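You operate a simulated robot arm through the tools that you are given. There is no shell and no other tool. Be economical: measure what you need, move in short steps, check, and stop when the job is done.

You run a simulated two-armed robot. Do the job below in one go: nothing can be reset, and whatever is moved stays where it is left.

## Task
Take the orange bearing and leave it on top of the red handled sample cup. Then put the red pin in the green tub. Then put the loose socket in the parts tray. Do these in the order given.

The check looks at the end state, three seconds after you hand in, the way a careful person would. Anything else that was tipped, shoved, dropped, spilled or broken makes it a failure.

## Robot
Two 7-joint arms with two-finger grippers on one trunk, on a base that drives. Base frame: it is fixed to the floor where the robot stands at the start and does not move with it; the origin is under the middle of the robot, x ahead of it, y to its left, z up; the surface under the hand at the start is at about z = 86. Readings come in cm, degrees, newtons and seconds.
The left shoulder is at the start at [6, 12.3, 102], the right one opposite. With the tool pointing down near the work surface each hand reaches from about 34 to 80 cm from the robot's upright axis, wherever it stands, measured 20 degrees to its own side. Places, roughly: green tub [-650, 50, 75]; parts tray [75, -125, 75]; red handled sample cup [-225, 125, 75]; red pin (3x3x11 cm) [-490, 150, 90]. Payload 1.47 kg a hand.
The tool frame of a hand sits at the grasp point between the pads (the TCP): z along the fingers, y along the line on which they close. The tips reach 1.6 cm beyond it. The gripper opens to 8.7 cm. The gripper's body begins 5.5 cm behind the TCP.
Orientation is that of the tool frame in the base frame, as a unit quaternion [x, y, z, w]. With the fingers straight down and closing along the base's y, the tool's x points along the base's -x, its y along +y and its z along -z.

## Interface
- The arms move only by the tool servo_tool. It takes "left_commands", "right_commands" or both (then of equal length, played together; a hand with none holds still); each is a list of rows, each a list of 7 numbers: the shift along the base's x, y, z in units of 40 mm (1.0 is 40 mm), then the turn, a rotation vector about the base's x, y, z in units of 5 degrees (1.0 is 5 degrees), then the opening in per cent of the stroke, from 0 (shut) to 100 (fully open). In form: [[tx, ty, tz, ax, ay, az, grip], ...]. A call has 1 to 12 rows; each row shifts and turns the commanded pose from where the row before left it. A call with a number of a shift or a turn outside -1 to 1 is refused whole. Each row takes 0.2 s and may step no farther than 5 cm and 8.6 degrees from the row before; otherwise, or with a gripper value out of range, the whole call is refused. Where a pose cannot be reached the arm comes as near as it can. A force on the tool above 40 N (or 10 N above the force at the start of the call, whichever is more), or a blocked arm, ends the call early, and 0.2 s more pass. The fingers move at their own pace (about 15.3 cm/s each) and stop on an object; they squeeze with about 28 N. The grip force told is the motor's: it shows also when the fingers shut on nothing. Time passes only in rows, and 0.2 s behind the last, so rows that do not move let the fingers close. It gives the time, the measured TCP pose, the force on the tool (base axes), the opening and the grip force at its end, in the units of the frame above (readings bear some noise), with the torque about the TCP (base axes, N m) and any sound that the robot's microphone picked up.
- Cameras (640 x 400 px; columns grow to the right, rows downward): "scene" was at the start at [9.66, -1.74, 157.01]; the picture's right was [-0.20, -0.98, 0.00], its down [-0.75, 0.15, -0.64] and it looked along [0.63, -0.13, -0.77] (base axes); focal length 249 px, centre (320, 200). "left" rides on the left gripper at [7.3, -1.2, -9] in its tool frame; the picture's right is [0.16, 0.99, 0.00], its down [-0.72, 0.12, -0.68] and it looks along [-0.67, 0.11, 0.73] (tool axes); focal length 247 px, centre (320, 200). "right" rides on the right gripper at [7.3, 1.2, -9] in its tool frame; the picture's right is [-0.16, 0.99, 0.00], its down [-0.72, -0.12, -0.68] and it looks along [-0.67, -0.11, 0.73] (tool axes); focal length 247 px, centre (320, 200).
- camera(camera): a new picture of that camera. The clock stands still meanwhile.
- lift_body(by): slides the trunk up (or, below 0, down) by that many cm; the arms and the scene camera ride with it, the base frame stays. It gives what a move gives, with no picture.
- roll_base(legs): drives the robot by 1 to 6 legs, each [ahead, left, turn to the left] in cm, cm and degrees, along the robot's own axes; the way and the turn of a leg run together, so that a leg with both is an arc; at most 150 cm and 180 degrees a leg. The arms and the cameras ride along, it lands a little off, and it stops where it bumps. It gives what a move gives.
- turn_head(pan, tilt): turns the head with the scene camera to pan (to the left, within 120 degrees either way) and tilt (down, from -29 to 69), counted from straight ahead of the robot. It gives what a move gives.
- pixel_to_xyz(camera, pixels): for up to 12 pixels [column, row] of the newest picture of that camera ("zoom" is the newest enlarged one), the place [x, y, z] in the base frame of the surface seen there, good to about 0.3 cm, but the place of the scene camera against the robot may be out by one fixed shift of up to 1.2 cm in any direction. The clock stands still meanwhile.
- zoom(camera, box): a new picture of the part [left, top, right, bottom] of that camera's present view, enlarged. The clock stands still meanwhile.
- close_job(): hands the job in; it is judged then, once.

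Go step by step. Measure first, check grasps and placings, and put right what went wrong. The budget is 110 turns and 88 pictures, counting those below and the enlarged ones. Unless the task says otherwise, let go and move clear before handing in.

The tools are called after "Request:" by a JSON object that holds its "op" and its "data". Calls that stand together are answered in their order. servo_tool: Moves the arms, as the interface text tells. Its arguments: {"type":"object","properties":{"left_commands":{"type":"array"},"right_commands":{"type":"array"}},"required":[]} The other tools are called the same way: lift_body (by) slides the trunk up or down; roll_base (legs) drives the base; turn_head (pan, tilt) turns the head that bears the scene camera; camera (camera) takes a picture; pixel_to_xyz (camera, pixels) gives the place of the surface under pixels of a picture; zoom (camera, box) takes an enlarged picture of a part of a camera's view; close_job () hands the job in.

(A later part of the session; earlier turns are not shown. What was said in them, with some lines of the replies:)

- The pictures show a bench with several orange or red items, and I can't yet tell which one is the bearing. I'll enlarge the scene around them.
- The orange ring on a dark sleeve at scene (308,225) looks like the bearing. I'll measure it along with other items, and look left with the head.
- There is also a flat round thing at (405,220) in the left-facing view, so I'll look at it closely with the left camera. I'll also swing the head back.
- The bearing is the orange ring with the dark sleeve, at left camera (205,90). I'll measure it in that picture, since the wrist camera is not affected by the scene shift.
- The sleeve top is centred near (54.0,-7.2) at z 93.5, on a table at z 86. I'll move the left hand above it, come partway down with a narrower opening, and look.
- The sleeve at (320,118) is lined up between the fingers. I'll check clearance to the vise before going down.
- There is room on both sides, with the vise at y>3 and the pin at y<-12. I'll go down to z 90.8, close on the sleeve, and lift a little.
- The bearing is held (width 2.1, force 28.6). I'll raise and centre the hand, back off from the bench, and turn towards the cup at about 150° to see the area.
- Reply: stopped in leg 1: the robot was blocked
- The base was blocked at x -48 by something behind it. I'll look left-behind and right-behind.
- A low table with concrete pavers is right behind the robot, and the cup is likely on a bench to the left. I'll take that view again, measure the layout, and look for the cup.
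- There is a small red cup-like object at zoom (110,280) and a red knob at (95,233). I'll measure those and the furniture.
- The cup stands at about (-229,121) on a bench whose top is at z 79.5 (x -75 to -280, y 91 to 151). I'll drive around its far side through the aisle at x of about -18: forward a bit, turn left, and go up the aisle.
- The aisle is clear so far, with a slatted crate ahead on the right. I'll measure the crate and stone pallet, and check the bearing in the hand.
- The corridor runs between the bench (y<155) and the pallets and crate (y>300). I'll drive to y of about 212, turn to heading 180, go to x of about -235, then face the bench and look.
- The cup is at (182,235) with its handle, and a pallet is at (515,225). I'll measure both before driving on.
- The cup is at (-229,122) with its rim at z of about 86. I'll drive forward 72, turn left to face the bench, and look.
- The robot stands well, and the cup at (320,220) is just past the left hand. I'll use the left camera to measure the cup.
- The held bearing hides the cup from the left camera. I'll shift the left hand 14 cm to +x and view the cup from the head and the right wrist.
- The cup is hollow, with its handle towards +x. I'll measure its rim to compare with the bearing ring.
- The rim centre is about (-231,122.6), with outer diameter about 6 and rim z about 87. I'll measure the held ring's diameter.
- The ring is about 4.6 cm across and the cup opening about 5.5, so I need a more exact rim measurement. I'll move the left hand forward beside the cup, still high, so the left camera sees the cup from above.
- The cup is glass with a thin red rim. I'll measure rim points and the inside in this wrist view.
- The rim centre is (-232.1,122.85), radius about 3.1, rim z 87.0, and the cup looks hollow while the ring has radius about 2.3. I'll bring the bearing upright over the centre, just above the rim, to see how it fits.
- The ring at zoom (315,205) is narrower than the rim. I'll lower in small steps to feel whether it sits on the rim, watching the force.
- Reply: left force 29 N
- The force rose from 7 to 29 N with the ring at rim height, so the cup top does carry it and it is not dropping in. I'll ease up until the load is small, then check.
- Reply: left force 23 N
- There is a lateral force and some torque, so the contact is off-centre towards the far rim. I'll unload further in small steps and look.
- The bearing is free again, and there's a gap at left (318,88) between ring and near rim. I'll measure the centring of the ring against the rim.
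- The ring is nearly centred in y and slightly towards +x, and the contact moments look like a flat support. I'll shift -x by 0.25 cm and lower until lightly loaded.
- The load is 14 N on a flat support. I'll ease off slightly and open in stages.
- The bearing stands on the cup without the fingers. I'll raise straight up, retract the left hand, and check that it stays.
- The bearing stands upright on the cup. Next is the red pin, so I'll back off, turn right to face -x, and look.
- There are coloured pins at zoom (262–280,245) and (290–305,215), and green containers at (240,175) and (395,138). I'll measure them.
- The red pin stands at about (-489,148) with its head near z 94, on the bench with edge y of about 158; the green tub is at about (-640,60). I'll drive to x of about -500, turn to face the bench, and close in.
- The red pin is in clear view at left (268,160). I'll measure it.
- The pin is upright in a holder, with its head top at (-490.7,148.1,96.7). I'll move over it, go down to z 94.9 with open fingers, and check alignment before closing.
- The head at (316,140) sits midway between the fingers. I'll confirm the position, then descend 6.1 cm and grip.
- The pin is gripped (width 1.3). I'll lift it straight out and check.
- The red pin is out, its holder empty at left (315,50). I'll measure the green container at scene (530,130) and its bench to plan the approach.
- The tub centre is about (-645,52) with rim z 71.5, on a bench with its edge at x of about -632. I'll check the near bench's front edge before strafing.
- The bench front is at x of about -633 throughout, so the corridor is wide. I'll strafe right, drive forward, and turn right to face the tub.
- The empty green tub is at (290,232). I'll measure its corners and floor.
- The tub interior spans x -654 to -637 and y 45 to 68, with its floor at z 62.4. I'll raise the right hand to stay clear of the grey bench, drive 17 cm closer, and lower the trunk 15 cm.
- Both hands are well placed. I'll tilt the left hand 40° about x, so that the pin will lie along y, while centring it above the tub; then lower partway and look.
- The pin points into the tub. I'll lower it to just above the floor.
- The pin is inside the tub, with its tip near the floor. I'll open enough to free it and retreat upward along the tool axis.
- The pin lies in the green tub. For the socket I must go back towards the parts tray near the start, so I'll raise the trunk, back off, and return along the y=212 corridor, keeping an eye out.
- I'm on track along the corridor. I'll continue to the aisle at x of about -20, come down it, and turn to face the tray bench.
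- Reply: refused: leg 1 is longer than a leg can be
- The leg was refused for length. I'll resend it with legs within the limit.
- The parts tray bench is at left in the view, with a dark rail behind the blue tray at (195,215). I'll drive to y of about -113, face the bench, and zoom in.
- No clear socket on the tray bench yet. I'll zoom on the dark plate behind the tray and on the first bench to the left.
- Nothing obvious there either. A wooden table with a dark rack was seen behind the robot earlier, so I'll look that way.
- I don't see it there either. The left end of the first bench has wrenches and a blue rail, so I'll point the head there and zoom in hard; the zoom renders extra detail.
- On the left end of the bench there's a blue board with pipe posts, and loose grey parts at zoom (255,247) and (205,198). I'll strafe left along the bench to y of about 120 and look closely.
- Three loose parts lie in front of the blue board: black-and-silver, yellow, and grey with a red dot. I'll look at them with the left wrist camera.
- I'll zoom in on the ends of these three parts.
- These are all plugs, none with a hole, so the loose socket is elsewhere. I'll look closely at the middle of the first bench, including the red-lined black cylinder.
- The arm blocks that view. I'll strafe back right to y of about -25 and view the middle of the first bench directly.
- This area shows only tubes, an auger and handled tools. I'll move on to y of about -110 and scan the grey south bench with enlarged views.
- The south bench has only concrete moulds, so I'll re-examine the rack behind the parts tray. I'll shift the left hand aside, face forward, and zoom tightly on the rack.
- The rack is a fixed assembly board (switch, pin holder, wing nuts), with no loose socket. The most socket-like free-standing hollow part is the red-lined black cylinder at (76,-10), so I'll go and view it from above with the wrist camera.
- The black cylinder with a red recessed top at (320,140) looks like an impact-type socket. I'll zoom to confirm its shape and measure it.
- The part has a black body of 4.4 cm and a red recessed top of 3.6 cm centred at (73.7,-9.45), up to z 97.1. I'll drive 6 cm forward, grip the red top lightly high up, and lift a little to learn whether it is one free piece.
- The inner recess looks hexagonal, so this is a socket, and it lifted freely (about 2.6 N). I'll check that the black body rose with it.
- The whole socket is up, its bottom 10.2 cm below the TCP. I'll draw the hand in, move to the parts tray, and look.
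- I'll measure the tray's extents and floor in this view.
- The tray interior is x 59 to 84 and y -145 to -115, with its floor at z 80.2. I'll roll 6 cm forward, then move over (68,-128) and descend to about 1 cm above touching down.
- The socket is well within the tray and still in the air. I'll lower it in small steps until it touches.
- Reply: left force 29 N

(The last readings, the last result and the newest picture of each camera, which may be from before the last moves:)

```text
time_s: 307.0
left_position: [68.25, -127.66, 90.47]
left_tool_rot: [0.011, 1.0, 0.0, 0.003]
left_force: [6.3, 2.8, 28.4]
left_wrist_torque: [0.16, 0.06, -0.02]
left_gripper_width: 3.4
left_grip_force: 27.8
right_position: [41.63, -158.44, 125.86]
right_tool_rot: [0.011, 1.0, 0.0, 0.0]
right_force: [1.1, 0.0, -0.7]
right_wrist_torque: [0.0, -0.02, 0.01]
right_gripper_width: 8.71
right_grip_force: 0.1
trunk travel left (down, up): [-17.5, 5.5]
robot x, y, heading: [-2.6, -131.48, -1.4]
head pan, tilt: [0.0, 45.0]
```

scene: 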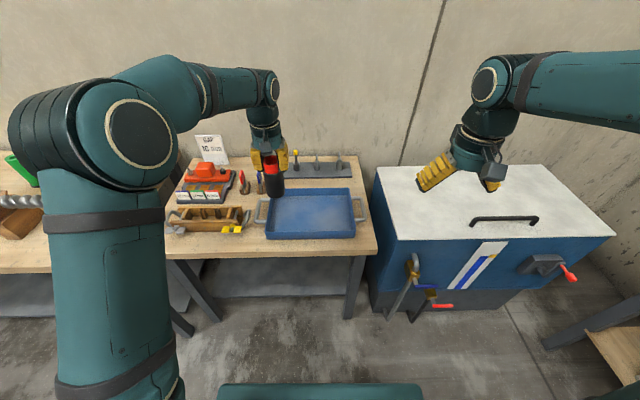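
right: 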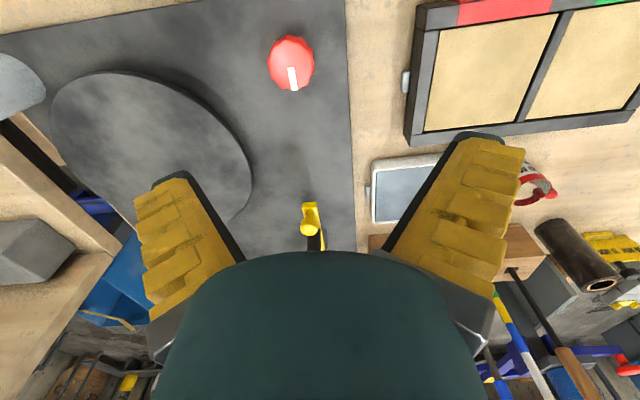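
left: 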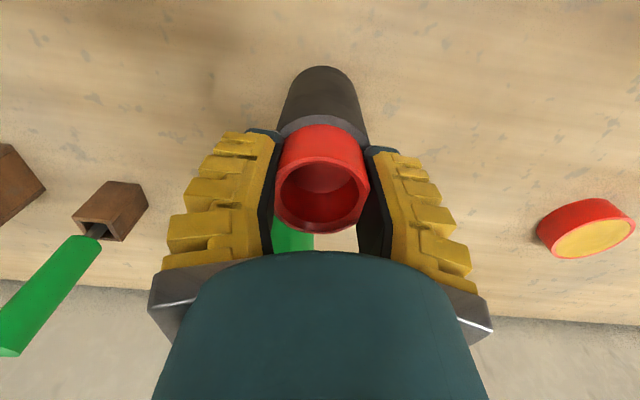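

It's on the tray floor. I'll ease off slightly, open in stages, rise, and verify.

Request:
{"op": "servo_tool", "data": {"left_commands": [[0, 0, 0.07, 0, 0, 0, 0], [0, 0, 0, 0, 0, 0, 45], [0, 0, 0, 0, 0, 0, 60], [0, 0, 0, 0, 0, 0, 80], [0, 0, 0, 0, 0, 0, 100], [0, 0, 0.5, 0, 0, 0, 100], [0, 0, 0.9, 0, 0, 0, 100], [0, 0, 0.9, 0, 0, 0, 100], [0, 0, 0.9, 0, 0, 0, 100], [0, 0, 0.9, 0, 0, 0, 100], [0, 0, 0.9, 0, 0, 0, 100], [0, 0, 0.9, 0, 0, 0, 100]]}}

Request:
{"op": "servo_tool", "data": {"left_commands": [[-0.8, 0.4, 0, 0, 0, 0, 100], [-0.8, 0.4, 0, 0, 0, 0, 100], [-0.8, 0.4, 0, 0, 0, 0, 100], [-0.8, 0.4, 0, 0, 0, 0, 100]]}}

Request:
{"op": "camera", "data": {"camera": "scene"}}

```text
time_s: 309.6
left_position: [67.93, -127.62, 114.01]
left_tool_rot: [0.012, 1.0, 0.0, -0.002]
left_force: [-0.2, -0.3, 0.9]
left_wrist_torque: [0.01, 0.02, 0.01]
left_gripper_width: 8.69
left_grip_force: 0.1
right_position: [41.62, -158.48, 125.64]
right_tool_rot: [0.012, 1.0, 0.0, 0.0]
right_force: [0.0, -0.4, 0.3]
right_wrist_torque: [0.01, 0.0, 0.01]
right_gripper_width: 8.69
right_grip_force: 0.0
trunk travel left (down, up): [-17.5, 5.5]
robot x, y, heading: [-2.8, -131.12, -1.3]
head pan, tilt: [0.0, 45.0]
```

```text
time_s: 310.6
left_position: [55.56, -121.09, 114.06]
left_tool_rot: [0.011, 1.0, 0.0, -0.001]
left_force: [0.2, -0.1, -0.1]
left_wrist_torque: [0.01, -0.03, 0.02]
left_gripper_width: 8.69
left_grip_force: 0.2
right_position: [41.73, -158.49, 125.69]
right_tool_rot: [0.012, 1.0, 0.0, 0.001]
right_force: [-0.7, -0.2, 0.5]
right_wrist_torque: [-0.02, -0.04, 0.0]
right_gripper_width: 8.7
right_grip_force: 0.2
trunk travel left (down, up): [-17.5, 5.5]
robot x, y, heading: [-2.88, -131.26, -1.1]
head pan, tilt: [0.0, 45.0]
```

```text
3 pictures are left
```

scene: 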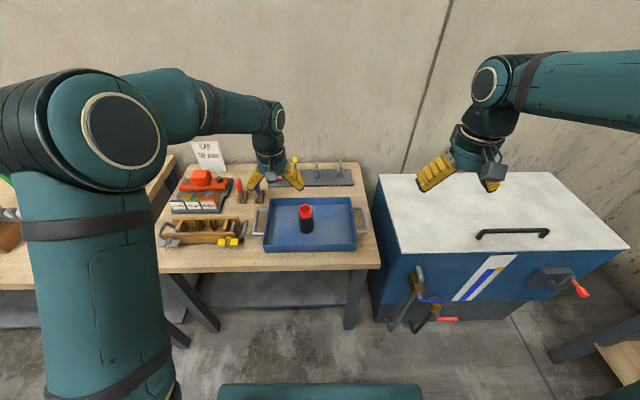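

The socket stands in the tray at (307,218). I'll take one last distant look at the bearing on the cup.

Request:
{"op": "turn_head", "data": {"pan": 119, "tilt": 15}}

Request:
{"op": "zoom", "data": {"camera": "scene", "box": [215, 155, 305, 211]}}

```text
time_s: 312.6
left_position: [55.6, -121.13, 113.97]
left_tool_rot: [0.011, 1.0, 0.0, -0.001]
left_force: [0.5, 0.0, 0.6]
left_wrist_torque: [0.01, -0.01, 0.0]
left_gripper_width: 8.69
left_grip_force: 0.0
right_position: [41.8, -158.52, 125.65]
right_tool_rot: [0.011, 1.0, 0.001, -0.001]
right_force: [0.1, 0.2, 0.8]
right_wrist_torque: [-0.01, -0.01, -0.01]
right_gripper_width: 8.69
right_grip_force: 0.1
trunk travel left (down, up): [-17.5, 5.5]
robot x, y, heading: [-2.8, -131.34, -1.3]
head pan, tilt: [119.0, 15.0]
```

```text
7.11 times, centred on (260, 183) of scene
```

zoom: 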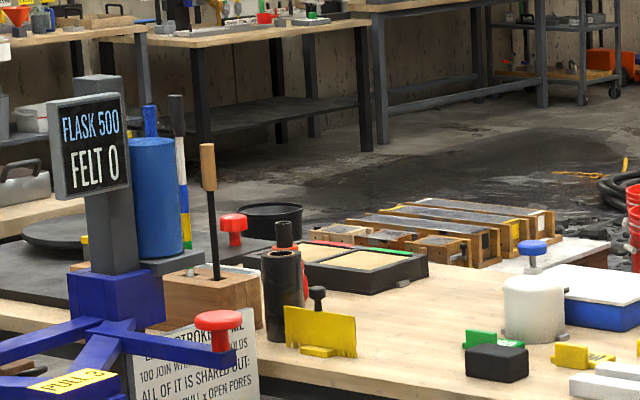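

The bearing's dark sleeve and orange ring still stand above the cup at zoom (284,235), the pin is in the tub, and the socket is in the tray. Both hands are clear, so I'm handing in.

Request:
{"op": "close_job", "data": {}}

```text
The job is handed in.
```

I did all three placements in order and handed the job in; the one uncertainty is whether I picked the right part as the "loose socket".

- **Bearing:** the orange bearing stands upright on top of the red handled sample cup. It was still there in a distant view just before I handed in.
- **Pin:** the red pin lies in the green tub.
- **Socket:** no position was given for the loose socket. I took it to be the free-standing black cylinder with a red, hexagonal-looking recess on the first bench. It now stands upright in the parts tray.
- **Bump:** early on, the robot backed into something behind it, most likely the low table with the concrete pavers. I saw nothing out of place there afterwards, but I did not check it closely.
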